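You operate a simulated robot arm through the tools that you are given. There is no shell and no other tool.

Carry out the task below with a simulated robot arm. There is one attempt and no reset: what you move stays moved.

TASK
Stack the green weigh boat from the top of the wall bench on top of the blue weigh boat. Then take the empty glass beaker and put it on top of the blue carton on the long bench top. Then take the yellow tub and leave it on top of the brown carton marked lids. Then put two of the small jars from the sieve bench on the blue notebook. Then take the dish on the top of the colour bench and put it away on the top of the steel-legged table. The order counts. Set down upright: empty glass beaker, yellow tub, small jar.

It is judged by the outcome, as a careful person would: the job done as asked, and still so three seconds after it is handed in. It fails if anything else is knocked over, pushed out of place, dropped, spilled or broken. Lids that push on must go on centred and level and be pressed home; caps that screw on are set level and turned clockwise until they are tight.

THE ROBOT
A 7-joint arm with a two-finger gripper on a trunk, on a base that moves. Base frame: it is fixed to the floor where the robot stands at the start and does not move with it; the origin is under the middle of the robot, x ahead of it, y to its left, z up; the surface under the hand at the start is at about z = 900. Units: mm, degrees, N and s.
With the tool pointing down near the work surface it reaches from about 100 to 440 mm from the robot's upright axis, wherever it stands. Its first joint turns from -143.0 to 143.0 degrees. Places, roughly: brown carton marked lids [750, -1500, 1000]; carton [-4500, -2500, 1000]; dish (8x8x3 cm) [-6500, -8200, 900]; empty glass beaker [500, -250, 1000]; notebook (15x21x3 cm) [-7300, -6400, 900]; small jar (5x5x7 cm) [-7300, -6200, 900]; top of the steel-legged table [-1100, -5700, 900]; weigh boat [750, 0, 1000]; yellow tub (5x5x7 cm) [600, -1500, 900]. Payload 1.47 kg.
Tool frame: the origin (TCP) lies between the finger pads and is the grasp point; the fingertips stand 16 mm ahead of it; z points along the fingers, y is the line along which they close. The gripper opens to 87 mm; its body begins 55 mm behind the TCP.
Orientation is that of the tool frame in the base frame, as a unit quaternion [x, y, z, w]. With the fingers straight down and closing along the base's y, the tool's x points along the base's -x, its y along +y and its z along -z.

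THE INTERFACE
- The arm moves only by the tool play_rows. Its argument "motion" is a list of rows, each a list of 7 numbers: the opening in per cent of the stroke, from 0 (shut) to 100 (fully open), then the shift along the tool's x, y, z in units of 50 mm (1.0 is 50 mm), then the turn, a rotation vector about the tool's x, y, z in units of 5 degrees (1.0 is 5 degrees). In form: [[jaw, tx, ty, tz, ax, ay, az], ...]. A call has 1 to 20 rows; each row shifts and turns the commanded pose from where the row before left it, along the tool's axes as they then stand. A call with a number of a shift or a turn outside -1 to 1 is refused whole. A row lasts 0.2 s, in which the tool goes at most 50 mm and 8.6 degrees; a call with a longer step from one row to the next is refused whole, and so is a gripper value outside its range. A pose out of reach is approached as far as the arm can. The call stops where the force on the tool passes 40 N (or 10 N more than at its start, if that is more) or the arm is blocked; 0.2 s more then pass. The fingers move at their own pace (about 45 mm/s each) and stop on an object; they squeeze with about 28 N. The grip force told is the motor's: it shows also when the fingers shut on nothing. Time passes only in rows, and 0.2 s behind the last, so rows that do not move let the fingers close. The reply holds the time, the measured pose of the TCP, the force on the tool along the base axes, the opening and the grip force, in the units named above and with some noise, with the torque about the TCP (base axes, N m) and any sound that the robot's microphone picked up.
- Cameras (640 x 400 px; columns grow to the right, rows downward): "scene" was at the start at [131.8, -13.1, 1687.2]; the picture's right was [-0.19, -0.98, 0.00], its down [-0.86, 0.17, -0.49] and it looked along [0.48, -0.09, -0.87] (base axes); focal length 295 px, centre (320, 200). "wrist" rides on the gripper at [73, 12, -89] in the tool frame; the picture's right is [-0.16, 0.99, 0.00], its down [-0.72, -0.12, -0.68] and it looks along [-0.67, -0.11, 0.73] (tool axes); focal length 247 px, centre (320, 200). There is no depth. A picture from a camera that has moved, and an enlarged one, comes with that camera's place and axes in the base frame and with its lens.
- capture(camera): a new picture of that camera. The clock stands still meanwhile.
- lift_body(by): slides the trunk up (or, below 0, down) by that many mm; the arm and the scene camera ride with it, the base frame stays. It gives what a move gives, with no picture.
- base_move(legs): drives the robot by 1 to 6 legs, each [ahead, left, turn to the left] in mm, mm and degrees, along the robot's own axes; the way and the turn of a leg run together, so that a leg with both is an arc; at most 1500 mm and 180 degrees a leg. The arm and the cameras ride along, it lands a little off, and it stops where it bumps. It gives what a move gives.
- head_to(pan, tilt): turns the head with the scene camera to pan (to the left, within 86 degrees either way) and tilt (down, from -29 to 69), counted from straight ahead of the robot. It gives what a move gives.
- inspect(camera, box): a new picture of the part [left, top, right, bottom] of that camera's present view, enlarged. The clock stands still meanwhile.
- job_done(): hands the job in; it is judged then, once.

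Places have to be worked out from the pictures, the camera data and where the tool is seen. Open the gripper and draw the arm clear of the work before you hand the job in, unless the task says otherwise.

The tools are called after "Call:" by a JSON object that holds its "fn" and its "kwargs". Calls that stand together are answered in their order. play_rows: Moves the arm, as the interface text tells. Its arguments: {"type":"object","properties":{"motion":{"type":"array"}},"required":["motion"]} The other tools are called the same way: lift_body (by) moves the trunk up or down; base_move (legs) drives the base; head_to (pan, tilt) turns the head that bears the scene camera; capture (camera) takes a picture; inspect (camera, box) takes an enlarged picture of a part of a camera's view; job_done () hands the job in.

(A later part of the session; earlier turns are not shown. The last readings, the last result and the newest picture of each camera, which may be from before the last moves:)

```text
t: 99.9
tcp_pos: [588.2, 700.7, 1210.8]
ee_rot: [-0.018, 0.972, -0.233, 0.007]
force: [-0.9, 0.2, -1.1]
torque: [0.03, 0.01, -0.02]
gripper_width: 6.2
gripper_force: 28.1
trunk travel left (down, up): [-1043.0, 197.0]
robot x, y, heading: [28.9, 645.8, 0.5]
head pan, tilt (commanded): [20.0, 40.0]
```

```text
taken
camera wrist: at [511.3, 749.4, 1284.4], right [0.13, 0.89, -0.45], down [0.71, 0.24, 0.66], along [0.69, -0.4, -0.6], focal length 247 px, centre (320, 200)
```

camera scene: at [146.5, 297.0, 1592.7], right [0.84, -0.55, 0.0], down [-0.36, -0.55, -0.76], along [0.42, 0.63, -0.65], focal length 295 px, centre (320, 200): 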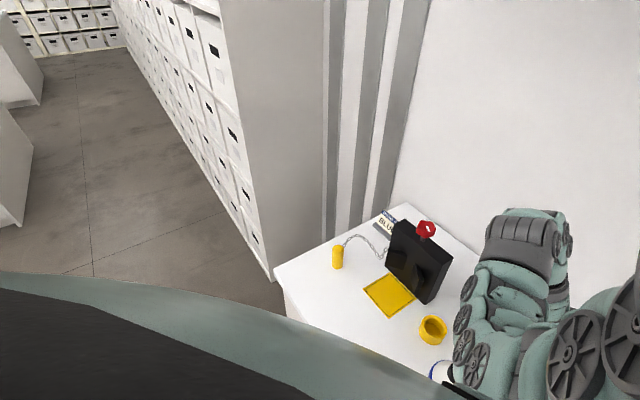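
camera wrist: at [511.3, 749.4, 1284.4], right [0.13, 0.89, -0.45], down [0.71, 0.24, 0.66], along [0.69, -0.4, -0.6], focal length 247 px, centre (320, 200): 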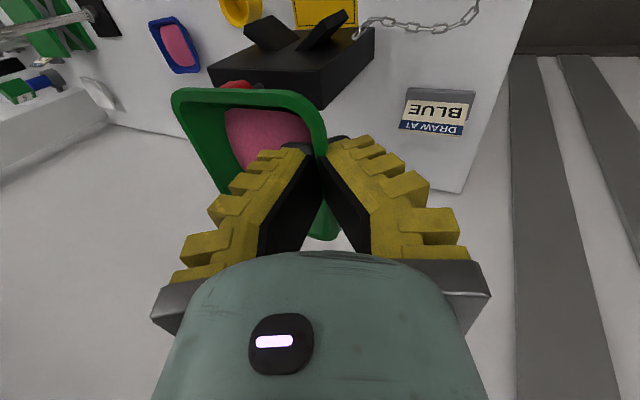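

The green boat is steady at z=1210 and the robot now stands at y=646, left of the bottle. I reach back to the right by 421 mm, keeping the height, to come over the blue boat.

Call:
{"fn": "play_rows", "kwargs": {"motion": [[0, 0.0157, -0.536, 0.2726, 0, 0, 0], [0, 0.0157, -0.536, 0.2726, 0, 0, 0], [0, 0.0157, -0.536, 0.2726, 0, 0, 0], [0, 0.0157, -0.536, 0.2726, 0, 0, 0], [0, 0.0157, -0.536, 0.2726, 0, 0, 0], [0, 0.0157, -0.536, 0.2726, 0, 0, 0], [0, 0.0157, -0.536, 0.2726, 0, 0, 0], [0, 0.0157, -0.536, 0.2726, 0, 0, 0], [0, 0.0157, -0.536, 0.2726, 0, 0, 0], [0, 0.0157, -0.536, 0.2726, 0, 0, 0], [0, 0.0157, -0.536, 0.2726, 0, 0, 0], [0, 0.0157, -0.536, 0.2726, 0, 0, 0], [0, 0.0157, -0.536, 0.2726, 0, 0, 0], [0, 0.0157, -0.536, 0.2726, 0, 0, 0], [0, 0, 0, 0, 0, 0, 0]]}}

Call:
{"fn": "capture", "kwargs": {"camera": "wrist"}}

Call:
{"fn": "capture", "kwargs": {"camera": "scene"}}

```text
t: 103.1
tcp_pos: [592.2, 279.7, 1211.2]
ee_rot: [-0.02, 0.972, -0.233, 0.008]
force: [-0.3, -0.5, -0.5]
torque: [0.03, -0.03, 0.04]
gripper_width: 5.8
gripper_force: 28.4
trunk travel left (down, up): [-1043.0, 197.0]
robot x, y, heading: [28.4, 644.5, 0.7]
head pan, tilt (commanded): [20.0, 40.0]
```

```text
taken
camera wrist: at [515.1, 328.6, 1285.3], right [0.12, 0.89, -0.45], down [0.71, 0.24, 0.66], along [0.69, -0.4, -0.6], focal length 247 px, centre (320, 200)
```

wrist: 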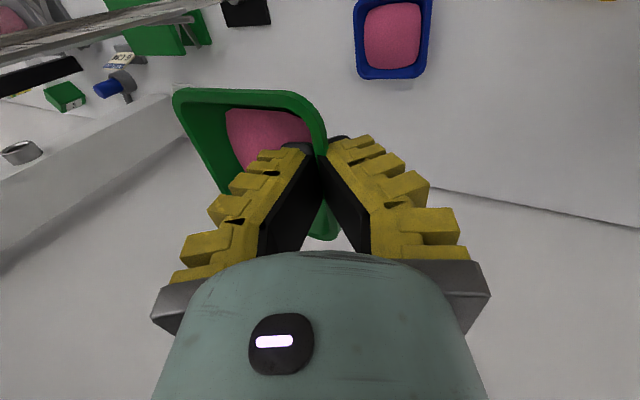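

```text
taken
camera scene: at [140.9, 718.3, 1714.4], right [0.84, -0.55, 0.0], down [-0.35, -0.53, -0.77], along [0.42, 0.64, -0.64], focal length 295 px, centre (320, 200)
```

scene: 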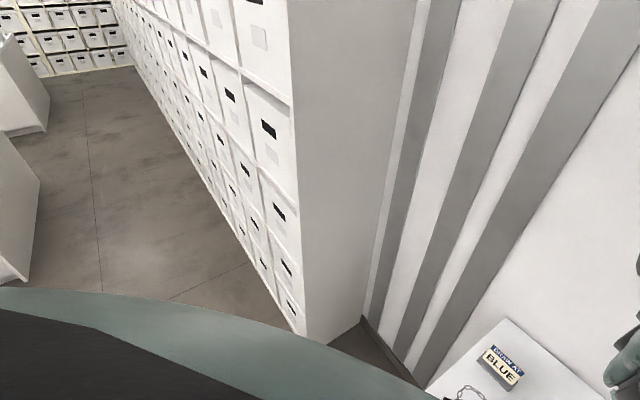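

The boat now hangs over its target. With the arm well to the right of the robot's front, I try to bring the head round to watch the forearm and the bottle.

Call:
{"fn": "head_to", "kwargs": {"pan": 10, "tilt": 42}}

Call:
{"fn": "head_to", "kwargs": {"pan": 10, "tilt": 42}}

Call:
{"fn": "capture", "kwargs": {"camera": "scene"}}

```text
t: 103.8
tcp_pos: [591.3, 279.5, 1210.8]
ee_rot: [-0.019, 0.972, -0.233, 0.008]
force: [-0.1, 0.9, 0.6]
torque: [-0.01, -0.01, 0.0]
gripper_width: 6.0
gripper_force: 28.2
trunk travel left (down, up): [-1043.0, 197.0]
robot x, y, heading: [26.2, 647.2, 0.6]
head pan, tilt (commanded): [10.0, 42.0]
```

```text
t: 104.5
tcp_pos: [591.9, 278.6, 1210.9]
ee_rot: [-0.019, 0.972, -0.233, 0.008]
force: [-0.2, -0.1, -0.5]
torque: [0.0, 0.0, 0.0]
gripper_width: 5.9
gripper_force: 28.1
trunk travel left (down, up): [-1043.0, 197.0]
robot x, y, heading: [29.7, 646.2, 0.9]
head pan, tilt (commanded): [10.0, 42.0]
```

```text
taken
camera scene: at [140.9, 718.2, 1714.2], right [0.84, -0.55, 0.0], down [-0.35, -0.53, -0.77], along [0.42, 0.64, -0.64], focal length 295 px, centre (320, 200)
```

scene: 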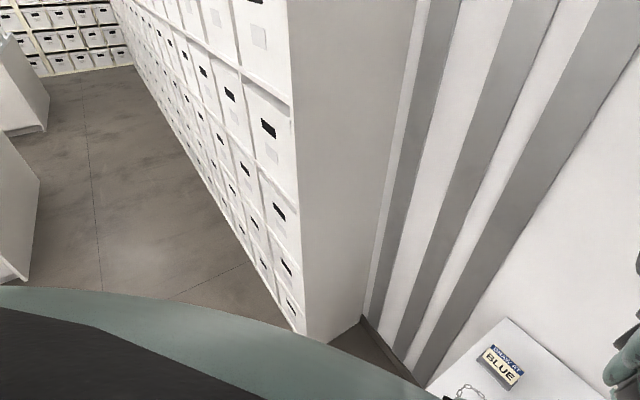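

The pan still sits at 56 degrees, but the bit of arm at the right edge shows the elbow lies to the left, so the forearm is away from the bottle. I lower 150 mm and check the alignment of the two boats with the wrist camera.

Call:
{"fn": "lift_body", "kwargs": {"by": -150}}

Call:
{"fn": "capture", "kwargs": {"camera": "wrist"}}

Call:
{"fn": "capture", "kwargs": {"camera": "scene"}}

```text
t: 106.2
tcp_pos: [591.4, 280.7, 1061.1]
ee_rot: [-0.019, 0.972, -0.233, 0.008]
force: [-0.5, 0.9, -0.5]
torque: [0.07, -0.03, -0.02]
gripper_width: 6.2
gripper_force: 27.5
trunk travel left (down, up): [-893.0, 347.0]
robot x, y, heading: [26.2, 648.2, 0.7]
head pan, tilt (commanded): [10.0, 42.0]
```

```text
taken
camera wrist: at [515.1, 328.8, 1135.3], right [0.13, 0.89, -0.45], down [0.71, 0.24, 0.66], along [0.69, -0.4, -0.6], focal length 247 px, centre (320, 200)
```

wrist: 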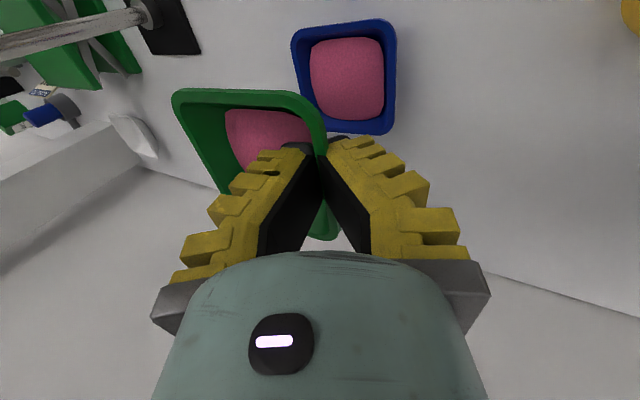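

```text
taken
camera scene: at [140.9, 718.2, 1564.1], right [0.84, -0.55, 0.0], down [-0.35, -0.54, -0.77], along [0.42, 0.64, -0.64], focal length 295 px, centre (320, 200)
```

scene: 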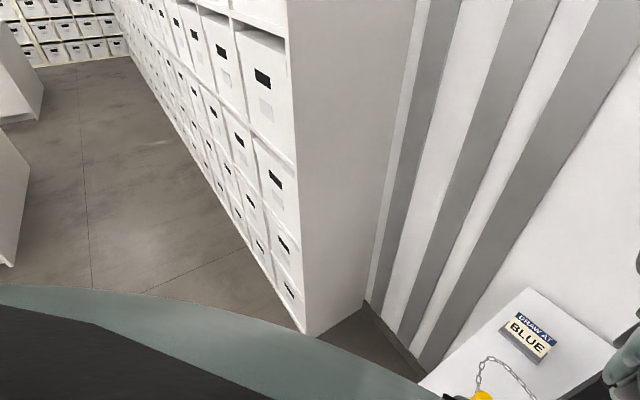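

I enlarge the view of both boats from here to measure the blue boat's place against the held green one.

Call:
{"fn": "inspect", "kwargs": {"camera": "wrist", "box": [160, 0, 416, 160]}}

```text
2.50 times, centred on (288, 80) of wrist
camera zoom: at [515.1, 328.8, 1135.3], right [0.13, 0.89, -0.45], down [0.71, 0.24, 0.66], along [0.69, -0.4, -0.6], focal length 617 px, centre (400, 500)
```

zoom: 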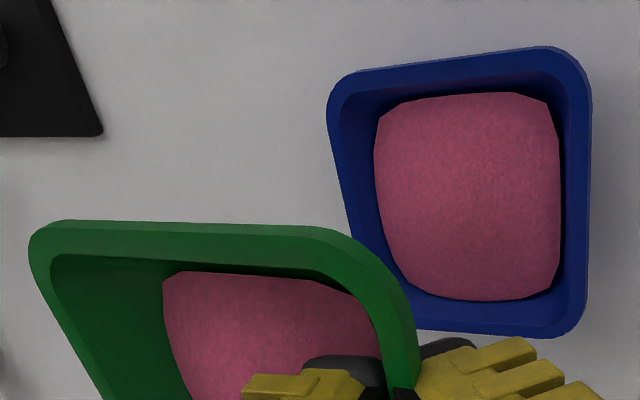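

The green boat's centre is at about (598, 232) and the blue's at about (600, 234), nearly above one another, with about 2 degrees of turn between them. I correct both and lower 85 mm.

Call:
{"fn": "play_rows", "kwargs": {"motion": [[0, 0, 0.036, -0.018, 0, -0.18, -0.36], [0, 0, 0, 0, 0, 0, 0]]}}

Call:
{"fn": "lift_body", "kwargs": {"by": -85}}

Call:
{"fn": "capture", "kwargs": {"camera": "wrist"}}

```text
t: 106.8
tcp_pos: [590.8, 282.3, 1061.3]
ee_rot: [-0.037, 0.972, -0.234, 0.012]
force: [-0.3, 0.0, -0.6]
torque: [0.01, 0.0, -0.02]
gripper_width: 6.0
gripper_force: 28.1
trunk travel left (down, up): [-893.0, 347.0]
robot x, y, heading: [27.5, 646.9, 0.7]
head pan, tilt (commanded): [10.0, 42.0]
```

```text
t: 108.0
tcp_pos: [590.1, 281.6, 975.3]
ee_rot: [-0.035, 0.971, -0.234, 0.012]
force: [0.3, -0.9, -0.1]
torque: [0.01, 0.02, 0.02]
gripper_width: 6.0
gripper_force: 27.9
trunk travel left (down, up): [-808.0, 432.0]
robot x, y, heading: [22.6, 646.7, 0.8]
head pan, tilt (commanded): [10.0, 42.0]
```

```text
taken
camera wrist: at [513.3, 328.5, 1049.7], right [0.09, 0.89, -0.45], down [0.7, 0.26, 0.66], along [0.71, -0.38, -0.6], focal length 247 px, centre (320, 200)
```

wrist: 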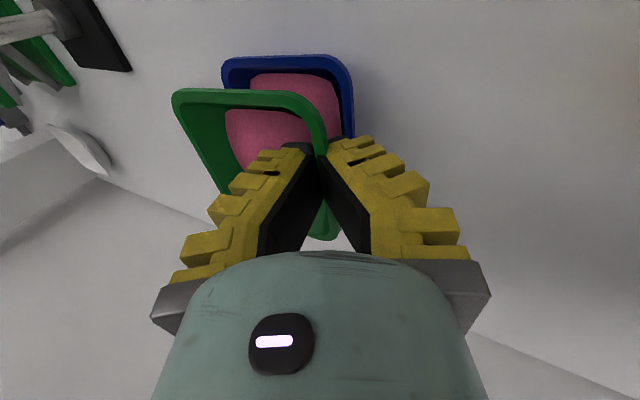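

The two rims line up within about 2 mm. I lower in small steps now, watching the force for the touch.

Call:
{"fn": "lift_body", "kwargs": {"by": -16}}

Call:
{"fn": "lift_body", "kwargs": {"by": -5}}

Call:
{"fn": "capture", "kwargs": {"camera": "wrist"}}

```text
t: 108.6
tcp_pos: [591.6, 281.3, 960.3]
ee_rot: [-0.036, 0.971, -0.234, 0.012]
force: [0.0, -0.1, -0.9]
torque: [0.06, 0.01, 0.02]
gripper_width: 6.2
gripper_force: 27.9
trunk travel left (down, up): [-792.0, 448.0]
robot x, y, heading: [26.8, 646.8, 0.5]
head pan, tilt (commanded): [10.0, 42.0]
```

```text
t: 109.2
tcp_pos: [591.1, 283.7, 954.3]
ee_rot: [-0.037, 0.972, -0.232, 0.013]
force: [-0.1, 0.1, -0.7]
torque: [0.01, -0.04, -0.03]
gripper_width: 5.9
gripper_force: 27.9
trunk travel left (down, up): [-787.0, 453.0]
robot x, y, heading: [28.1, 648.0, 0.6]
head pan, tilt (commanded): [10.0, 42.0]
```

```text
taken
camera wrist: at [513.3, 328.6, 1028.5], right [0.09, 0.89, -0.45], down [0.7, 0.26, 0.66], along [0.71, -0.38, -0.6], focal length 247 px, centre (320, 200)
```

wrist: 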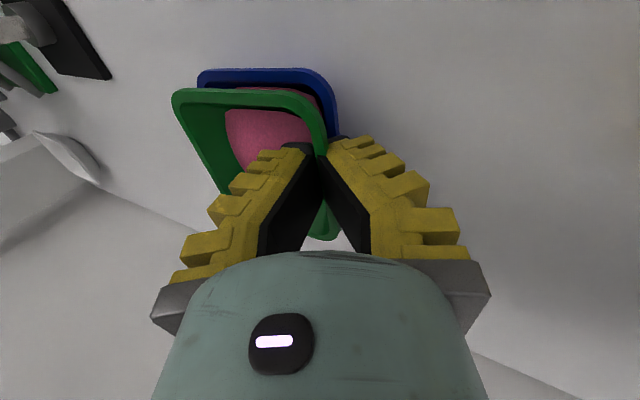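

No touch yet, and the green boat sits squarely over the blue one. I go on in 3 mm steps.

Call:
{"fn": "lift_body", "kwargs": {"by": -4}}

Call:
{"fn": "lift_body", "kwargs": {"by": -3}}

Call:
{"fn": "lift_body", "kwargs": {"by": -3}}

Call:
{"fn": "capture", "kwargs": {"camera": "wrist"}}

```text
t: 109.7
tcp_pos: [591.3, 283.1, 951.4]
ee_rot: [-0.037, 0.972, -0.233, 0.013]
force: [0.0, -0.2, 0.6]
torque: [0.0, -0.02, 0.01]
gripper_width: 5.7
gripper_force: 28.0
trunk travel left (down, up): [-783.0, 457.0]
robot x, y, heading: [25.8, 647.1, 0.8]
head pan, tilt (commanded): [10.0, 42.0]
```

```text
t: 110.2
tcp_pos: [590.0, 282.5, 947.6]
ee_rot: [-0.036, 0.972, -0.233, 0.013]
force: [-0.6, -0.4, 0.3]
torque: [-0.01, -0.02, -0.01]
gripper_width: 5.9
gripper_force: 28.3
trunk travel left (down, up): [-780.0, 460.0]
robot x, y, heading: [23.8, 645.2, 0.8]
head pan, tilt (commanded): [10.0, 42.0]
```

```text
t: 110.8
tcp_pos: [591.7, 283.1, 945.2]
ee_rot: [-0.037, 0.972, -0.233, 0.013]
force: [0.4, -0.8, 0.7]
torque: [0.01, -0.03, 0.02]
gripper_width: 6.1
gripper_force: 28.2
trunk travel left (down, up): [-777.0, 463.0]
robot x, y, heading: [25.9, 646.0, 1.0]
head pan, tilt (commanded): [10.0, 42.0]
```

```text
taken
camera wrist: at [513.3, 328.7, 1018.5], right [0.09, 0.89, -0.45], down [0.7, 0.26, 0.66], along [0.71, -0.38, -0.6], focal length 247 px, centre (320, 200)
```

wrist: 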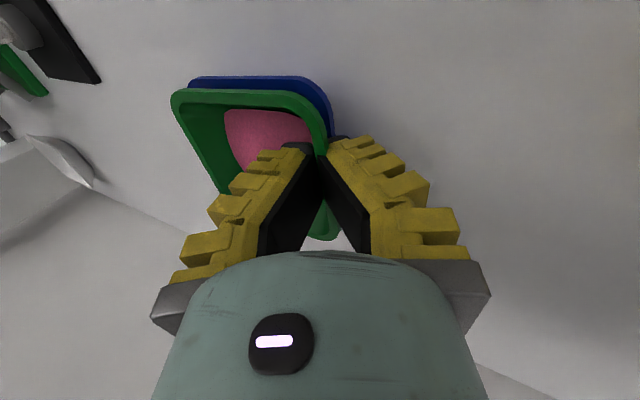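

Still no clear force; the tips stand about 9 mm above the blue rim. I go down in 2 mm steps.

Call:
{"fn": "lift_body", "kwargs": {"by": -2}}

Call:
{"fn": "lift_body", "kwargs": {"by": -2}}

Call:
{"fn": "lift_body", "kwargs": {"by": -2}}

Call:
{"fn": "inspect", "kwargs": {"camera": "wrist", "box": [150, 60, 390, 210]}}

```text
t: 111.3
tcp_pos: [590.8, 282.1, 942.9]
ee_rot: [-0.037, 0.972, -0.233, 0.012]
force: [0.1, -0.4, 0.3]
torque: [0.01, 0.03, -0.02]
gripper_width: 5.9
gripper_force: 28.3
trunk travel left (down, up): [-775.0, 465.0]
robot x, y, heading: [29.0, 646.4, 0.6]
head pan, tilt (commanded): [10.0, 42.0]
```

```text
t: 111.8
tcp_pos: [591.1, 283.1, 940.5]
ee_rot: [-0.036, 0.972, -0.232, 0.012]
force: [-0.2, 0.6, -0.6]
torque: [0.01, 0.02, 0.0]
gripper_width: 5.9
gripper_force: 28.1
trunk travel left (down, up): [-773.0, 467.0]
robot x, y, heading: [27.3, 644.0, 0.7]
head pan, tilt (commanded): [10.0, 42.0]
```

```text
t: 112.3
tcp_pos: [591.7, 282.8, 938.0]
ee_rot: [-0.037, 0.972, -0.234, 0.013]
force: [0.1, 1.2, 3.4]
torque: [0.0, 0.0, 0.0]
gripper_width: 6.0
gripper_force: 28.6
trunk travel left (down, up): [-771.0, 469.0]
robot x, y, heading: [31.4, 643.2, 0.7]
head pan, tilt (commanded): [10.0, 42.0]
```

```text
2.67 times, centred on (270, 135) of wrist
camera zoom: at [513.4, 328.5, 1012.8], right [0.09, 0.89, -0.45], down [0.7, 0.26, 0.66], along [0.71, -0.38, -0.6], focal length 659 px, centre (453, 373)
```

zoom: 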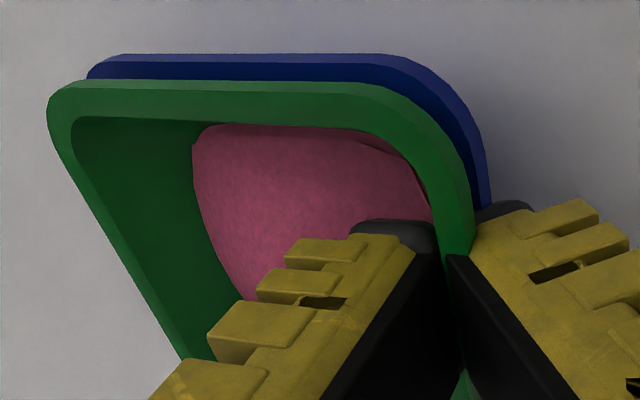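

A force of 3.4 N tells that the green boat now rests in the blue one, rim about 8 mm above rim. I open the fingers a little and gently to let go.

Call:
{"fn": "play_rows", "kwargs": {"motion": [[3, 0, 0, 0, 0, 0, 0], [6, 0, 0, 0, 0, 0, 0], [9, 0, 0, 0, 0, 0, 0], [12, 0, 0, 0, 0, 0, 0], [14, 0, 0, 0, 0, 0, 0], [14, 0, 0, 0, 0, 0, 0]]}}

Call:
{"fn": "inspect", "kwargs": {"camera": "wrist", "box": [150, 60, 390, 210]}}

```text
t: 113.7
tcp_pos: [591.2, 282.1, 938.8]
ee_rot: [-0.037, 0.972, -0.233, 0.012]
force: [0.2, -0.8, -0.2]
torque: [0.0, 0.01, 0.04]
gripper_width: 19.2
gripper_force: 5.2
trunk travel left (down, up): [-771.0, 469.0]
robot x, y, heading: [27.8, 644.4, 0.9]
head pan, tilt (commanded): [10.0, 42.0]
```

```text
2.67 times, centred on (270, 135) of wrist
camera zoom: at [513.3, 328.6, 1012.5], right [0.09, 0.89, -0.45], down [0.7, 0.26, 0.66], along [0.71, -0.38, -0.6], focal length 659 px, centre (453, 373)
```

zoom: 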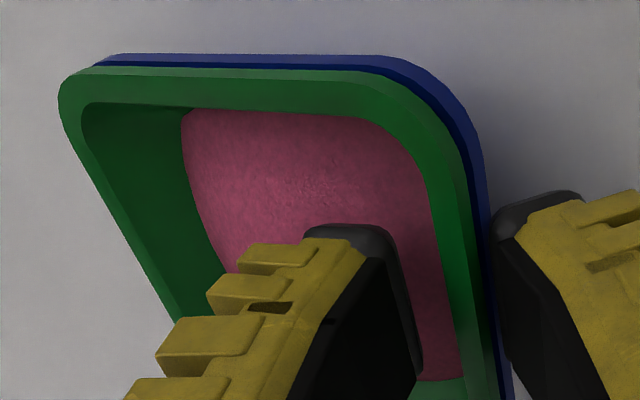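

The green boat has settled evenly into the blue one and the fingers are free of it. I draw back along the fingers' own line, slowly at first, then lift clear.

Call:
{"fn": "play_rows", "kwargs": {"motion": [[14, 0, 0, -0.15, 0, 0, 0], [14, 0, 0, -0.2, 0, 0, 0], [14, 0, 0, -0.3, 0, 0, 0], [14, 0, 0, -0.5, 0, 0, 0], [14, 0, 0, -0.6, 0, 0, 0], [14, 0, 0, -0.6, 0, 0, 0]]}}

Call:
{"fn": "capture", "kwargs": {"camera": "wrist"}}

```text
t: 115.1
tcp_pos: [585.2, 335.4, 1043.3]
ee_rot: [-0.036, 0.971, -0.234, 0.013]
force: [-0.6, -0.3, 0.2]
torque: [-0.02, -0.01, 0.0]
gripper_width: 19.1
gripper_force: 5.0
trunk travel left (down, up): [-771.0, 469.0]
robot x, y, heading: [27.6, 644.3, 0.7]
head pan, tilt (commanded): [10.0, 42.0]
```

```text
taken
camera wrist: at [507.2, 381.7, 1117.2], right [0.09, 0.89, -0.45], down [0.7, 0.26, 0.66], along [0.71, -0.38, -0.6], focal length 247 px, centre (320, 200)
```

wrist: 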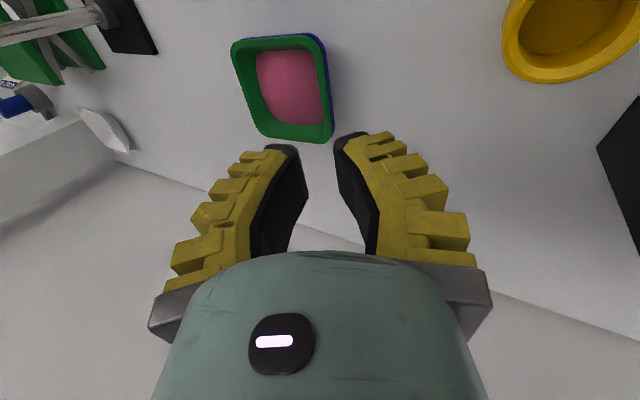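

The stack stands neatly, green in blue with its powder, as this view from above shows. The beaker is next: I place it at about (417, -367), roughly 75 mm wide and 100 mm tall, so I raise the trunk, straighten the tool and back away from the bench.

Call:
{"fn": "lift_body", "kwargs": {"by": 200}}

Call:
{"fn": "play_rows", "kwargs": {"motion": [[14, 0, 0, 0, -0.9, 0, 0], [14, 0, 0, 0, -0.9, 0, 0], [14, 0, 0, 0, -0.9, 0, 0], [14, 0, 0, 0, -0.9, 0, 0], [14, 0, 0, 0, -0.9, 0, 0], [14, 0, 0, 0, -0.9, 0, 0]]}}

Call:
{"fn": "base_move", "kwargs": {"legs": [[-500, 0, 0]]}}

Call:
{"fn": "capture", "kwargs": {"camera": "scene"}}

```text
t: 117.3
tcp_pos: [584.5, 337.2, 1243.1]
ee_rot: [-0.036, 0.972, -0.233, 0.012]
force: [-0.1, -0.1, 0.4]
torque: [0.03, -0.04, 0.01]
gripper_width: 19.4
gripper_force: 5.4
trunk travel left (down, up): [-971.0, 269.0]
robot x, y, heading: [27.8, 645.0, 0.9]
head pan, tilt (commanded): [10.0, 42.0]
```

```text
t: 118.7
tcp_pos: [584.3, 335.0, 1243.4]
ee_rot: [-0.038, 0.999, 0.0, 0.003]
force: [-0.1, -0.3, -0.4]
torque: [0.02, 0.03, 0.02]
gripper_width: 18.9
gripper_force: 4.9
trunk travel left (down, up): [-971.0, 269.0]
robot x, y, heading: [29.9, 648.6, 1.2]
head pan, tilt (commanded): [10.0, 42.0]
```

```text
t: 121.6
tcp_pos: [85.9, 327.1, 1243.8]
ee_rot: [-0.037, 0.999, 0.001, 0.004]
force: [-0.7, -0.5, -0.6]
torque: [0.02, 0.0, 0.01]
gripper_width: 18.8
gripper_force: 4.8
trunk travel left (down, up): [-971.0, 269.0]
robot x, y, heading: [-471.1, 642.6, 0.6]
head pan, tilt (commanded): [10.0, 42.0]
```

```text
taken
camera scene: at [-357.6, 710.5, 1639.6], right [0.83, -0.55, 0.0], down [-0.37, -0.55, -0.75], along [0.41, 0.62, -0.66], focal length 295 px, centre (320, 200)
```

scene: 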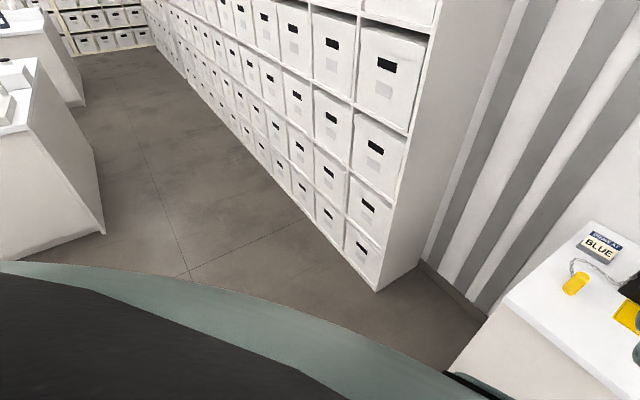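

The robot is clear of the bench. I bring the tool in front and low with respect to the shoulder, as it was when the head last turned freely, to free the head.

Call:
{"fn": "play_rows", "kwargs": {"motion": [[30, 0.196, 0.5075, 0.4, 0, 0, 0], [30, 0.196, 0.5075, 0.4, 0, 0, 0], [30, 0.196, 0.5075, 0.5, 0, 0, 0], [30, 0.196, 0.5075, 0.6, 0, 0, 0], [30, 0.196, 0.5075, 0.6, 0, 0, 0], [30, 0.196, 0.5075, 0.6, 0, 0, 0], [30, 0.196, 0.5075, 0.6, 0, 0, 0], [30, 0.196, 0.5075, 0.6, 0, 0, 0], [30, 0.196, 0.5075, 0.6, 0, 0, 0], [30, 0.196, 0.5075, 0.6, 0, 0, 0], [30, 0.196, 0.5075, 0.6, 0, 0, 0], [30, 0.196, 0.5075, 0.6, 0, 0, 0], [30, 0, 0, 0.6, 0, 0, 0]]}}

Call:
{"fn": "head_to", "kwargs": {"pan": 0, "tilt": 35}}

Call:
{"fn": "head_to", "kwargs": {"pan": 0, "tilt": 35}}

Call:
{"fn": "capture", "kwargs": {"camera": "scene"}}

```text
t: 124.4
tcp_pos: [-51.3, 624.9, 880.0]
ee_rot: [-0.039, 0.999, 0.0, 0.003]
force: [-12.8, 0.3, -3.9]
torque: [-0.04, -0.93, 0.02]
gripper_width: 32.5
gripper_force: 4.6
trunk travel left (down, up): [-971.0, 269.0]
robot x, y, heading: [-471.2, 638.1, 0.7]
head pan, tilt (commanded): [10.0, 42.0]
```

```text
t: 125.1
tcp_pos: [-38.8, 623.1, 883.7]
ee_rot: [-0.037, 0.999, -0.001, 0.017]
force: [-0.5, 0.6, -1.0]
torque: [-0.03, 0.03, 0.0]
gripper_width: 32.5
gripper_force: 4.5
trunk travel left (down, up): [-971.0, 269.0]
robot x, y, heading: [-473.6, 642.6, 1.1]
head pan, tilt (commanded): [0.0, 35.0]
```

```text
t: 125.7
tcp_pos: [-37.7, 623.4, 882.5]
ee_rot: [-0.037, 0.999, -0.001, 0.016]
force: [0.3, 0.4, -0.2]
torque: [0.01, 0.01, 0.01]
gripper_width: 32.2
gripper_force: 4.9
trunk travel left (down, up): [-971.0, 269.0]
robot x, y, heading: [-475.1, 639.3, 0.8]
head pan, tilt (commanded): [0.0, 35.0]
```

```text
taken
camera scene: at [-356.8, 711.7, 1642.8], right [0.83, -0.55, 0.0], down [-0.35, -0.53, -0.77], along [0.43, 0.64, -0.64], focal length 295 px, centre (320, 200)
```

scene: 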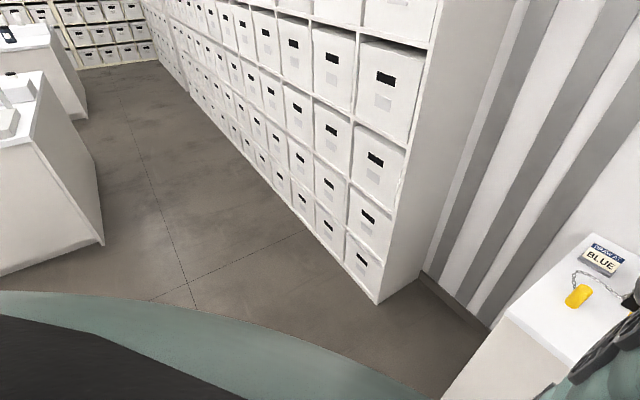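

The head is still held at 56 degrees when tilted down. It passed over to the left earlier with the tilt at 0, so I lift the tilt first, then pan, then lower it again.

Call:
{"fn": "head_to", "kwargs": {"pan": 60, "tilt": -20}}

Call:
{"fn": "head_to", "kwargs": {"pan": 0, "tilt": -20}}

Call:
{"fn": "head_to", "kwargs": {"pan": 0, "tilt": 25}}

Call:
{"fn": "head_to", "kwargs": {"pan": 0, "tilt": 25}}

Call:
{"fn": "capture", "kwargs": {"camera": "scene"}}

```text
t: 127.0
tcp_pos: [-37.2, 622.5, 882.8]
ee_rot: [-0.038, 0.999, -0.001, 0.017]
force: [0.7, -0.3, -0.5]
torque: [-0.01, -0.03, 0.04]
gripper_width: 32.4
gripper_force: 4.7
trunk travel left (down, up): [-971.0, 269.0]
robot x, y, heading: [-472.9, 643.1, 0.9]
head pan, tilt (commanded): [60.0, -20.0]
```

```text
t: 128.3
tcp_pos: [-38.6, 623.3, 883.1]
ee_rot: [-0.037, 0.999, -0.002, 0.017]
force: [0.2, -0.2, -0.2]
torque: [0.03, 0.01, 0.0]
gripper_width: 32.2
gripper_force: 4.0
trunk travel left (down, up): [-971.0, 269.0]
robot x, y, heading: [-472.8, 639.3, 0.8]
head pan, tilt (commanded): [0.0, -20.0]
```

```text
t: 129.5
tcp_pos: [-38.3, 622.2, 883.8]
ee_rot: [-0.038, 0.999, -0.001, 0.017]
force: [-0.4, -0.6, 0.0]
torque: [0.0, 0.03, -0.05]
gripper_width: 32.6
gripper_force: 4.8
trunk travel left (down, up): [-971.0, 269.0]
robot x, y, heading: [-468.4, 640.5, 0.6]
head pan, tilt (commanded): [0.0, 25.0]
```

```text
t: 130.1
tcp_pos: [-37.6, 624.2, 882.3]
ee_rot: [-0.037, 0.999, -0.002, 0.017]
force: [0.1, 0.4, -0.2]
torque: [-0.02, -0.01, 0.0]
gripper_width: 32.6
gripper_force: 4.5
trunk travel left (down, up): [-971.0, 269.0]
robot x, y, heading: [-472.2, 642.8, 0.8]
head pan, tilt (commanded): [0.0, 25.0]
```

```text
taken
camera scene: at [-311.7, 641.5, 1665.2], right [0.01, -1.0, 0.0], down [-0.42, 0.0, -0.91], along [0.91, 0.01, -0.42], focal length 295 px, centre (320, 200)
```

scene: 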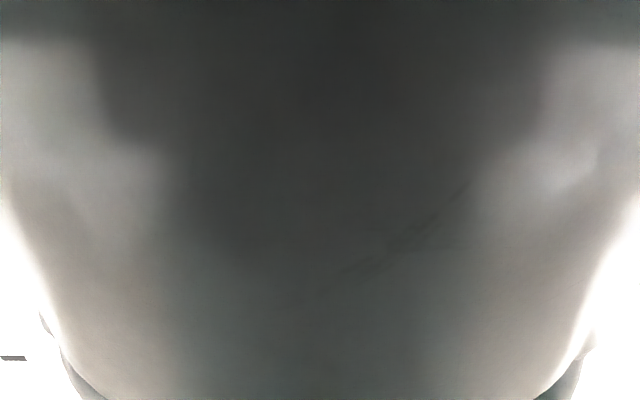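

With the tilt raised the head passes over, and straight ahead the shoulder always fills the view. So I use the head only to the sides: I take it over to the right side and look there.

Call:
{"fn": "head_to", "kwargs": {"pan": 0, "tilt": -20}}

Call:
{"fn": "head_to", "kwargs": {"pan": -65, "tilt": -20}}

Call:
{"fn": "head_to", "kwargs": {"pan": -65, "tilt": 30}}

Call:
{"fn": "head_to", "kwargs": {"pan": -65, "tilt": 30}}

Call:
{"fn": "capture", "kwargs": {"camera": "scene"}}

```text
t: 131.2
tcp_pos: [-37.8, 623.0, 882.9]
ee_rot: [-0.038, 0.999, -0.001, 0.017]
force: [-0.2, 0.3, 0.4]
torque: [0.0, 0.0, 0.02]
gripper_width: 32.2
gripper_force: 5.0
trunk travel left (down, up): [-971.0, 269.0]
robot x, y, heading: [-470.5, 641.2, 0.8]
head pan, tilt (commanded): [0.0, -20.0]
```

```text
t: 132.5
tcp_pos: [-39.2, 623.0, 883.5]
ee_rot: [-0.037, 0.999, -0.002, 0.016]
force: [0.0, 0.1, 0.1]
torque: [-0.02, 0.0, -0.04]
gripper_width: 32.1
gripper_force: 4.4
trunk travel left (down, up): [-971.0, 269.0]
robot x, y, heading: [-471.8, 639.6, 1.0]
head pan, tilt (commanded): [-65.0, -20.0]
```

```text
t: 133.7
tcp_pos: [-38.6, 623.2, 883.5]
ee_rot: [-0.038, 0.999, -0.002, 0.017]
force: [-0.3, -0.6, 0.2]
torque: [-0.01, 0.03, 0.04]
gripper_width: 32.4
gripper_force: 4.7
trunk travel left (down, up): [-971.0, 269.0]
robot x, y, heading: [-471.2, 639.6, 0.6]
head pan, tilt (commanded): [-65.0, 30.0]
```

```text
t: 134.3
tcp_pos: [-38.8, 622.7, 882.4]
ee_rot: [-0.037, 0.999, -0.001, 0.017]
force: [0.0, 0.1, -0.1]
torque: [0.0, -0.03, 0.06]
gripper_width: 32.3
gripper_force: 4.5
trunk travel left (down, up): [-971.0, 269.0]
robot x, y, heading: [-469.9, 642.4, 0.7]
head pan, tilt (commanded): [-65.0, 30.0]
```

```text
taken
camera scene: at [-364.7, 558.9, 1657.3], right [-0.9, -0.43, 0.0], down [-0.22, 0.45, -0.87], along [0.38, -0.78, -0.5], focal length 295 px, centre (320, 200)
```

scene: 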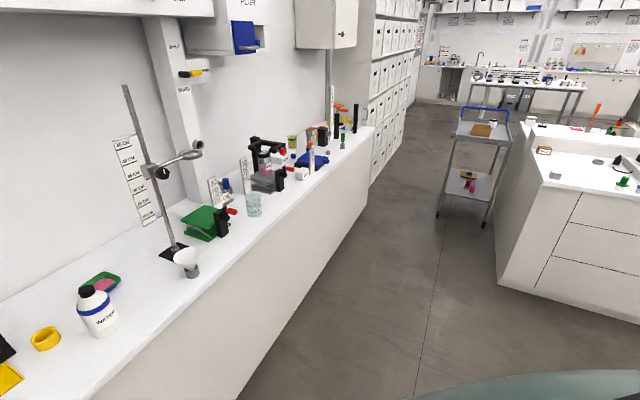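

A fine view along the room to the right: the stacked boats at the left, the beaker at (254, 204), the far end of the wall bench with the cartons, a trolley, a long bench on the right and a steel-legged table at the back. I enlarge the parts I need for the next jobs.

Call:
{"fn": "inspect", "kwargs": {"camera": "scene", "box": [240, 80, 400, 180]}}

Call:
{"fn": "inspect", "kwargs": {"camera": "scene", "box": [410, 40, 640, 184]}}

Call:
{"fn": "inspect", "kwargs": {"camera": "scene", "box": [40, 240, 168, 320]}}

```text
4.00 times, centred on (320, 130) of scene
camera zoom: at [-364.7, 558.9, 1657.3], right [-0.9, -0.43, 0.0], down [-0.22, 0.45, -0.87], along [0.38, -0.78, -0.5], focal length 1180 px, centre (320, 480)
```

zoom: 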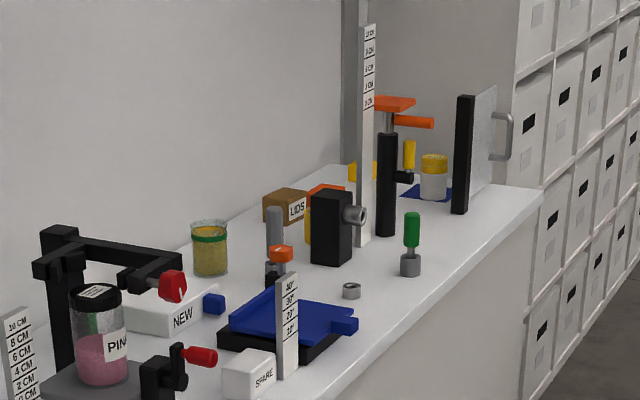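

```text
2.78 times, centred on (525, 112) of scene
camera zoom: at [-364.7, 558.9, 1657.3], right [-0.9, -0.43, 0.0], down [-0.22, 0.45, -0.87], along [0.38, -0.78, -0.5], focal length 820 px, centre (-249, 444)
```

zoom: 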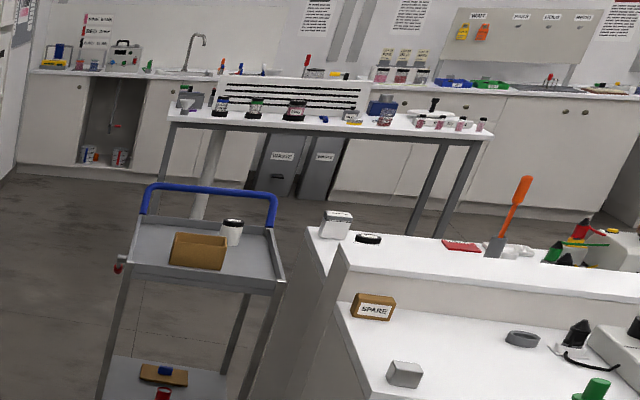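

```text
5.00 times, centred on (104, 280) of scene
camera zoom: at [-364.7, 558.9, 1657.3], right [-0.9, -0.43, 0.0], down [-0.22, 0.45, -0.87], along [0.38, -0.78, -0.5], focal length 1476 px, centre (1400, -200)
```

zoom: 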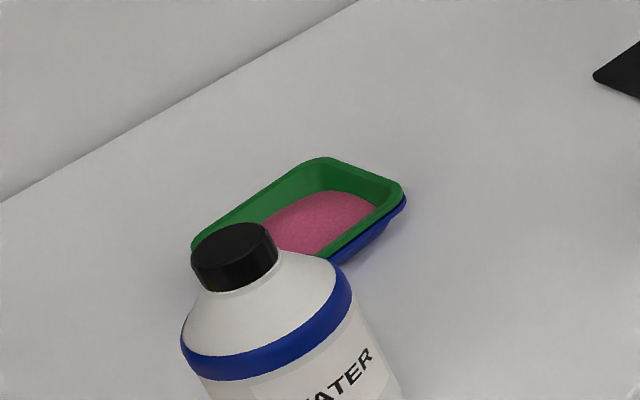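

The stack looks level from the side too, and the floor between here and the beaker is free. I raise the tool to about z=1150 and drive right along the aisle until I face the beaker.

Call:
{"fn": "play_rows", "kwargs": {"motion": [[100, 0, 0, -0.7, 0, 0, 0], [100, 0, 0, -0.7, 0, 0, 0], [100, 0, 0, -0.7, 0, 0, 0], [100, 0, 0, -0.7, 0, 0, 0], [100, 0, 0, -0.7, 0, 0, 0], [100, 0, 0, -0.7, 0, 0, 0], [100, 0, 0, -0.7, 0, 0, 0], [100, 0, 0, -0.5, 0, 0, 0]]}}

Call:
{"fn": "base_move", "kwargs": {"legs": [[0, -1000, 0], [300, 0, 0]]}}

Call:
{"fn": "capture", "kwargs": {"camera": "wrist"}}

Call:
{"fn": "capture", "kwargs": {"camera": "scene"}}

```text
t: 136.1
tcp_pos: [-52.3, 621.6, 1120.0]
ee_rot: [-0.037, 0.999, 0.0, 0.007]
force: [0.2, 0.2, -0.3]
torque: [0.02, 0.03, 0.01]
gripper_width: 87.0
gripper_force: 0.2
out of reach, approached as far as the arm can: row 8
trunk travel left (down, up): [-971.0, 269.0]
robot x, y, heading: [-473.9, 640.8, 0.9]
head pan, tilt (commanded): [-65.0, 30.0]
```

```text
t: 142.9
tcp_pos: [260.5, -365.4, 1120.0]
ee_rot: [-0.039, 0.999, 0.0, 0.006]
force: [0.5, -0.1, 0.6]
torque: [0.0, 0.04, -0.04]
gripper_width: 87.0
gripper_force: 0.1
trunk travel left (down, up): [-971.0, 269.0]
robot x, y, heading: [-156.9, -348.1, 1.0]
head pan, tilt (commanded): [-65.0, 30.0]
```

```text
taken
camera wrist: at [185.8, -357.2, 1208.2], right [0.08, 1.0, 0.0], down [0.72, -0.06, 0.69], along [0.69, -0.05, -0.72], focal length 247 px, centre (320, 200)
```

wrist: 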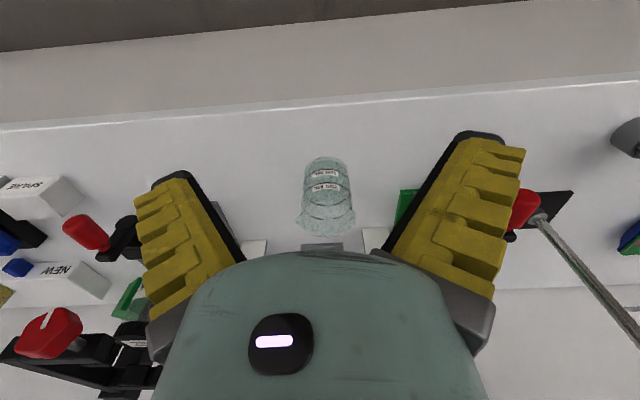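

```text
taken
camera scene: at [-51.5, -428.9, 1657.3], right [-0.9, -0.44, 0.0], down [-0.22, 0.45, -0.87], along [0.38, -0.78, -0.5], focal length 295 px, centre (320, 200)
```

scene: 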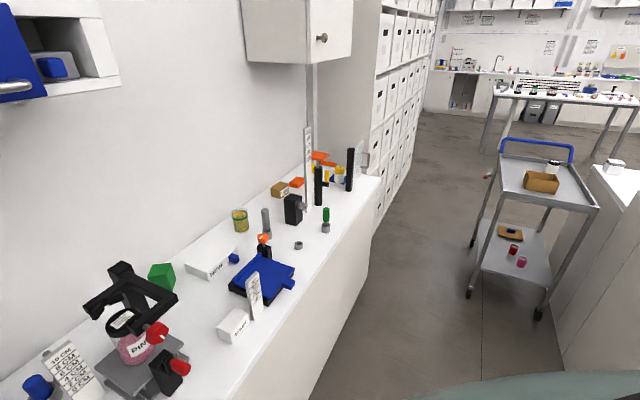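

The beaker stands ahead in the wrist view, base near (414, -363). I enlarge it to measure its width and height before choosing the grip.

Call:
{"fn": "inspect", "kwargs": {"camera": "wrist", "box": [264, 140, 392, 260]}}

```text
3.33 times, centred on (328, 200) of wrist
camera zoom: at [185.8, -357.2, 1208.2], right [0.08, 1.0, 0.0], down [0.72, -0.06, 0.69], along [0.69, -0.05, -0.72], focal length 823 px, centre (293, 200)
```

zoom: 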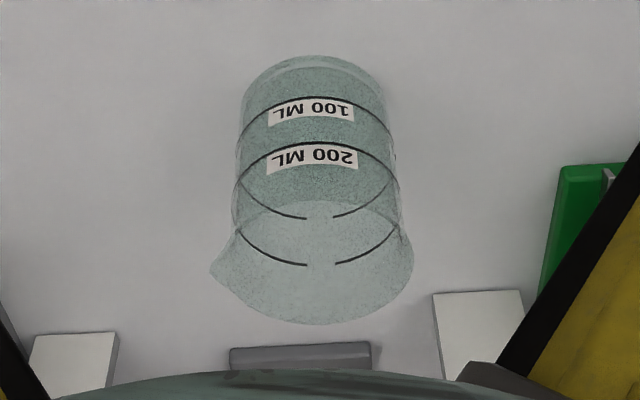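

The beaker is about 66 mm across and 93 mm tall, centred near (426, -364), with its spout pointing right. I turn the tool 90 degrees so the fingers close along x, away from the spout, and drive forward until the gripper is above it.

Call:
{"fn": "play_rows", "kwargs": {"motion": [[100, 0, 0, 0, 0, 0, 1], [100, 0, 0, 0, 0, 0, 1], [100, 0, 0, 0, 0, 0, 1], [100, 0, 0, 0, 0, 0, 1], [100, 0, 0, 0, 0, 0, 1], [100, 0, 0, 0, 0, 0, 1], [100, 0, 0, 0, 0, 0, 1], [100, 0, 0, 0, 0, 0, 1], [100, 0, 0, 0, 0, 0, 1], [100, 0, 0, 0, 0, 0, 1], [100, 0, 0, 0, 0, 0, 1], [100, 0, 0, 0, 0, 0, 1], [100, 0, 0, 0, 0, 0, 1], [100, 0, 0, 0, 0, 0, 1], [100, 0, 0, 0, 0, 0, 1], [100, 0, 0, 0, 0, 0, 1], [100, 0, 0, 0, 0, 0, 1], [100, 0, 0, 0, 0, 0, 0.8]]}}

Call:
{"fn": "base_move", "kwargs": {"legs": [[162, 0, 0]]}}

Call:
{"fn": "capture", "kwargs": {"camera": "wrist"}}

```text
t: 146.7
tcp_pos: [262.7, -364.8, 1120.7]
ee_rot: [0.673, 0.74, 0.005, 0.004]
force: [0.4, 0.0, -0.4]
torque: [-0.01, -0.02, 0.0]
gripper_width: 87.3
gripper_force: 0.1
trunk travel left (down, up): [-971.0, 269.0]
robot x, y, heading: [-158.9, -349.9, 0.7]
head pan, tilt (commanded): [-65.0, 30.0]
```

```text
t: 148.1
tcp_pos: [425.9, -358.7, 1120.5]
ee_rot: [0.67, 0.742, 0.004, 0.004]
force: [0.3, 0.6, -0.5]
torque: [0.02, -0.01, 0.04]
gripper_width: 87.0
gripper_force: 0.0
trunk travel left (down, up): [-971.0, 269.0]
robot x, y, heading: [3.5, -341.5, 1.1]
head pan, tilt (commanded): [-65.0, 30.0]
```

```text
taken
camera wrist: at [427.8, -284.7, 1209.4], right [1.0, -0.06, 0.01], down [-0.05, -0.73, 0.68], along [-0.03, -0.68, -0.73], focal length 247 px, centre (320, 200)
```

wrist: 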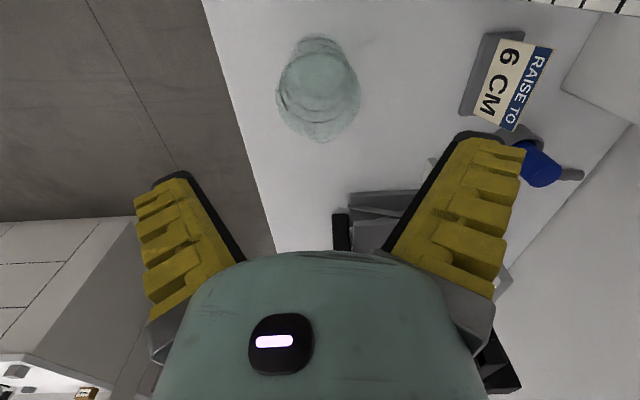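

The beaker appears below in the wrist view. I enlarge it to set the exact centre of its rim.

Call:
{"fn": "inspect", "kwargs": {"camera": "wrist", "box": [240, 20, 400, 160]}}

```text
2.86 times, centred on (320, 90) of wrist
camera zoom: at [427.8, -284.7, 1209.4], right [1.0, -0.06, 0.01], down [-0.05, -0.73, 0.68], along [-0.03, -0.68, -0.73], focal length 706 px, centre (320, 514)
```

zoom: 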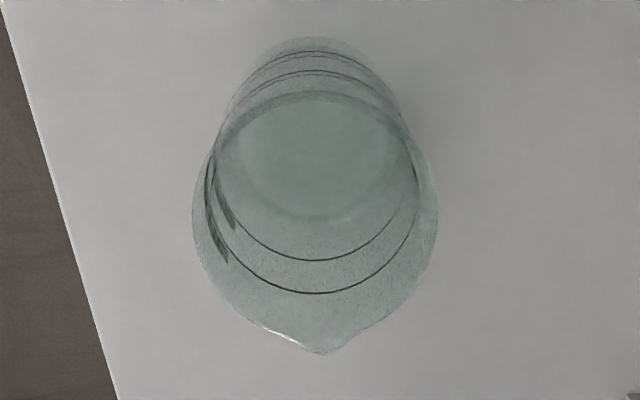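

The rim's centre comes out at (424.5, -366), rim height near z=990 and rim width about 73 mm. I shift 7 mm right and lower 85 mm, then check again.

Call:
{"fn": "play_rows", "kwargs": {"motion": [[100, -0.137, -0.034, 0, 0, 0, 0], [100, 0, 0, 0, 0, 0, 0]]}}

Call:
{"fn": "lift_body", "kwargs": {"by": -85}}

Call:
{"fn": "capture", "kwargs": {"camera": "wrist"}}

```text
t: 148.7
tcp_pos: [422.8, -365.9, 1120.4]
ee_rot: [0.67, 0.743, 0.005, 0.004]
force: [-0.1, -0.6, 0.2]
torque: [0.0, 0.0, 0.01]
gripper_width: 86.9
gripper_force: 0.0
trunk travel left (down, up): [-971.0, 269.0]
robot x, y, heading: [7.9, -344.8, 0.9]
head pan, tilt (commanded): [-65.0, 30.0]
```

```text
t: 149.9
tcp_pos: [423.9, -365.6, 1035.3]
ee_rot: [0.67, 0.742, 0.004, 0.004]
force: [-0.1, 0.6, -0.2]
torque: [0.02, 0.03, 0.04]
gripper_width: 87.1
gripper_force: 0.1
trunk travel left (down, up): [-886.0, 354.0]
robot x, y, heading: [5.6, -343.3, 1.3]
head pan, tilt (commanded): [-65.0, 30.0]
```

```text
taken
camera wrist: at [426.5, -291.2, 1124.4], right [1.0, -0.06, 0.01], down [-0.05, -0.73, 0.68], along [-0.03, -0.68, -0.73], focal length 247 px, centre (320, 200)
```

wrist: 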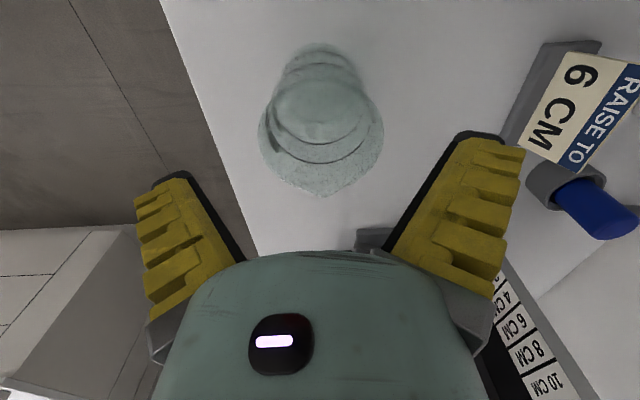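

The rim is centred between the fingers within 3 mm. I lower another 37 mm so the tips come about 10 mm below the rim.

Call:
{"fn": "lift_body", "kwargs": {"by": -37}}

Call:
{"fn": "capture", "kwargs": {"camera": "wrist"}}

```text
t: 150.8
tcp_pos: [423.8, -364.7, 997.7]
ee_rot: [0.67, 0.742, 0.004, 0.003]
force: [0.2, 0.6, 0.4]
torque: [0.03, 0.02, 0.0]
gripper_width: 87.1
gripper_force: 0.1
trunk travel left (down, up): [-849.0, 391.0]
robot x, y, heading: [7.8, -343.4, 1.3]
head pan, tilt (commanded): [-65.0, 30.0]
```

```text
taken
camera wrist: at [426.6, -291.2, 1087.3], right [1.0, -0.06, 0.01], down [-0.05, -0.73, 0.68], along [-0.03, -0.68, -0.73], focal length 247 px, centre (320, 200)
```

wrist: 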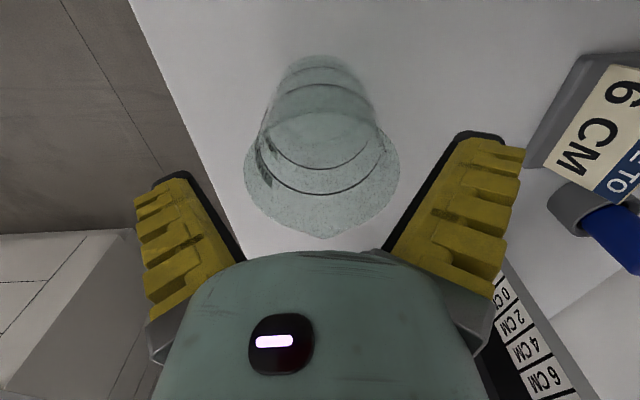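

The beaker stands centred between the fingers. I lower 6 mm more and close on it gently.

Call:
{"fn": "lift_body", "kwargs": {"by": -6}}

Call:
{"fn": "play_rows", "kwargs": {"motion": [[92, 0, 0, 0, 0, 0, 0], [84, 0, 0, 0, 0, 0, 0], [76, 0, 0, 0, 0, 0, 0], [60, 0, 0, 0, 0, 0, 0], [40, 0, 0, 0, 0, 0, 0], [20, 0, 0, 0, 0, 0, 0], [0, 0, 0, 0, 0, 0, 0]]}}

Call:
{"fn": "capture", "kwargs": {"camera": "wrist"}}

```text
t: 151.3
tcp_pos: [423.0, -366.3, 991.5]
ee_rot: [0.67, 0.742, 0.005, 0.005]
force: [-0.1, 0.3, -0.4]
torque: [-0.03, 0.01, 0.02]
gripper_width: 87.2
gripper_force: 0.1
trunk travel left (down, up): [-843.0, 397.0]
robot x, y, heading: [4.0, -345.7, 1.2]
head pan, tilt (commanded): [-65.0, 30.0]
```

```text
t: 152.9
tcp_pos: [424.8, -365.5, 992.1]
ee_rot: [0.67, 0.742, 0.004, 0.005]
force: [1.0, -0.9, 2.5]
torque: [0.0, -0.21, -0.06]
gripper_width: 65.9
gripper_force: 28.2
trunk travel left (down, up): [-843.0, 397.0]
robot x, y, heading: [6.7, -341.0, 1.4]
head pan, tilt (commanded): [-65.0, 30.0]
```

```text
taken
camera wrist: at [426.9, -291.3, 1081.6], right [1.0, -0.06, 0.01], down [-0.05, -0.73, 0.68], along [-0.03, -0.68, -0.73], focal length 247 px, centre (320, 200)
```

wrist: 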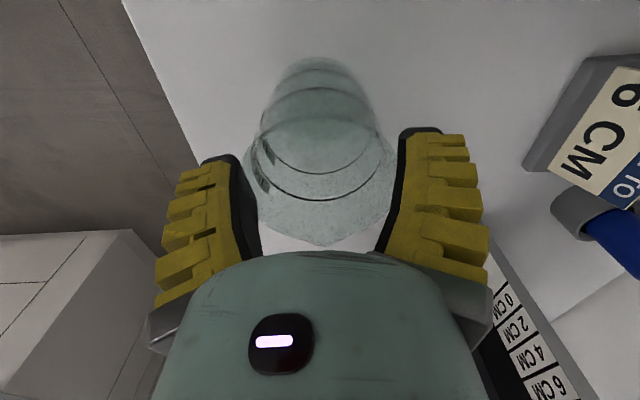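

The fingers hold the beaker at a width of 66 mm with 28 N. I lift it 6 mm as a test and look for slip.

Call:
{"fn": "lift_body", "kwargs": {"by": 6}}

Call:
{"fn": "capture", "kwargs": {"camera": "wrist"}}

```text
t: 153.5
tcp_pos: [424.5, -365.1, 997.7]
ee_rot: [0.67, 0.742, 0.005, 0.005]
force: [-0.8, 0.0, -2.2]
torque: [0.02, -0.02, 0.02]
gripper_width: 65.4
gripper_force: 27.5
trunk travel left (down, up): [-849.0, 391.0]
robot x, y, heading: [6.3, -344.9, 1.4]
head pan, tilt (commanded): [-65.0, 30.0]
```

```text
taken
camera wrist: at [426.2, -291.2, 1087.1], right [1.0, -0.06, 0.01], down [-0.05, -0.73, 0.68], along [-0.03, -0.68, -0.73], focal length 247 px, centre (320, 200)
```

wrist: 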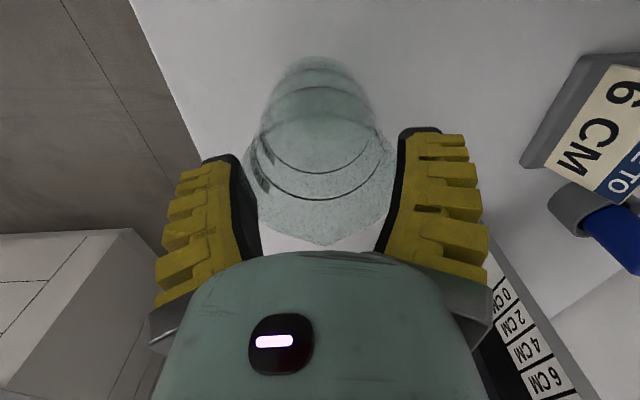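

The beaker keeps its place in the gripper and its weight of about 2 N shows, so the grip holds. I lift it 150 mm and back away from the bench.

Call:
{"fn": "lift_body", "kwargs": {"by": 40}}

Call:
{"fn": "lift_body", "kwargs": {"by": 110}}

Call:
{"fn": "capture", "kwargs": {"camera": "wrist"}}

Call:
{"fn": "base_move", "kwargs": {"legs": [[-400, 0, 0]]}}

Call:
{"fn": "capture", "kwargs": {"camera": "scene"}}

```text
t: 154.3
tcp_pos: [423.6, -365.6, 1037.9]
ee_rot: [0.67, 0.742, 0.005, 0.005]
force: [-0.2, 0.2, -1.5]
torque: [0.01, -0.01, -0.02]
gripper_width: 65.1
gripper_force: 27.8
trunk travel left (down, up): [-889.0, 351.0]
robot x, y, heading: [5.6, -346.2, 1.1]
head pan, tilt (commanded): [-65.0, 30.0]
```

```text
t: 155.7
tcp_pos: [423.4, -366.1, 1147.8]
ee_rot: [0.67, 0.742, 0.004, 0.004]
force: [-0.7, -0.3, -1.6]
torque: [0.0, 0.0, -0.04]
gripper_width: 65.0
gripper_force: 28.0
trunk travel left (down, up): [-999.0, 241.0]
robot x, y, heading: [6.3, -348.0, 1.1]
head pan, tilt (commanded): [-65.0, 30.0]
```

```text
taken
camera wrist: at [426.4, -291.2, 1237.2], right [1.0, -0.06, 0.01], down [-0.05, -0.73, 0.68], along [-0.03, -0.68, -0.73], focal length 247 px, centre (320, 200)
```

wrist: 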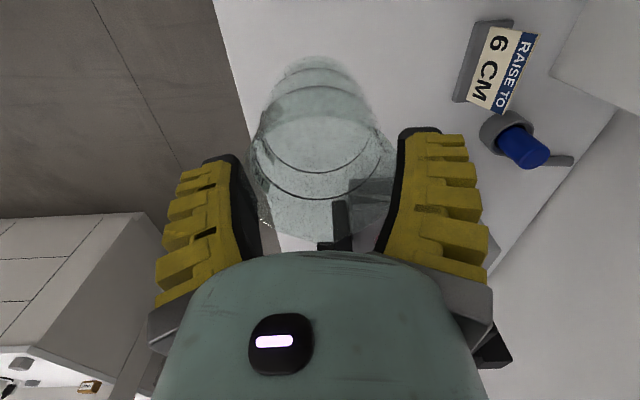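

```text
t: 158.2
tcp_pos: [16.3, -373.4, 1148.2]
ee_rot: [0.669, 0.744, 0.005, 0.003]
force: [-0.4, -0.3, -1.8]
torque: [0.0, -0.03, 0.0]
gripper_width: 64.9
gripper_force: 28.0
trunk travel left (down, up): [-999.0, 241.0]
robot x, y, heading: [-405.7, -355.1, 1.3]
head pan, tilt (commanded): [-65.0, 30.0]
```

```text
taken
camera scene: at [-295.3, -434.5, 1685.3], right [-0.9, -0.45, 0.0], down [-0.22, 0.45, -0.87], along [0.39, -0.78, -0.5], focal length 295 px, centre (320, 200)
```

scene: 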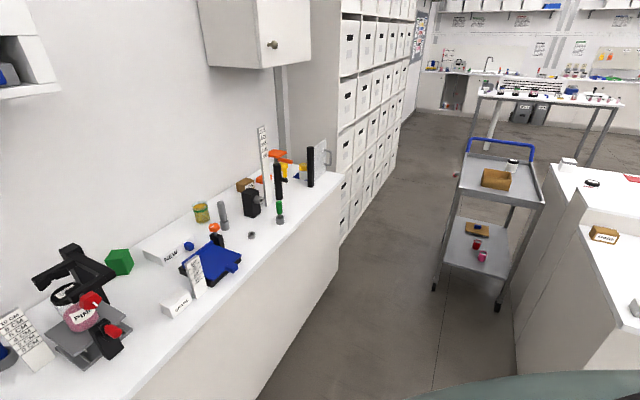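

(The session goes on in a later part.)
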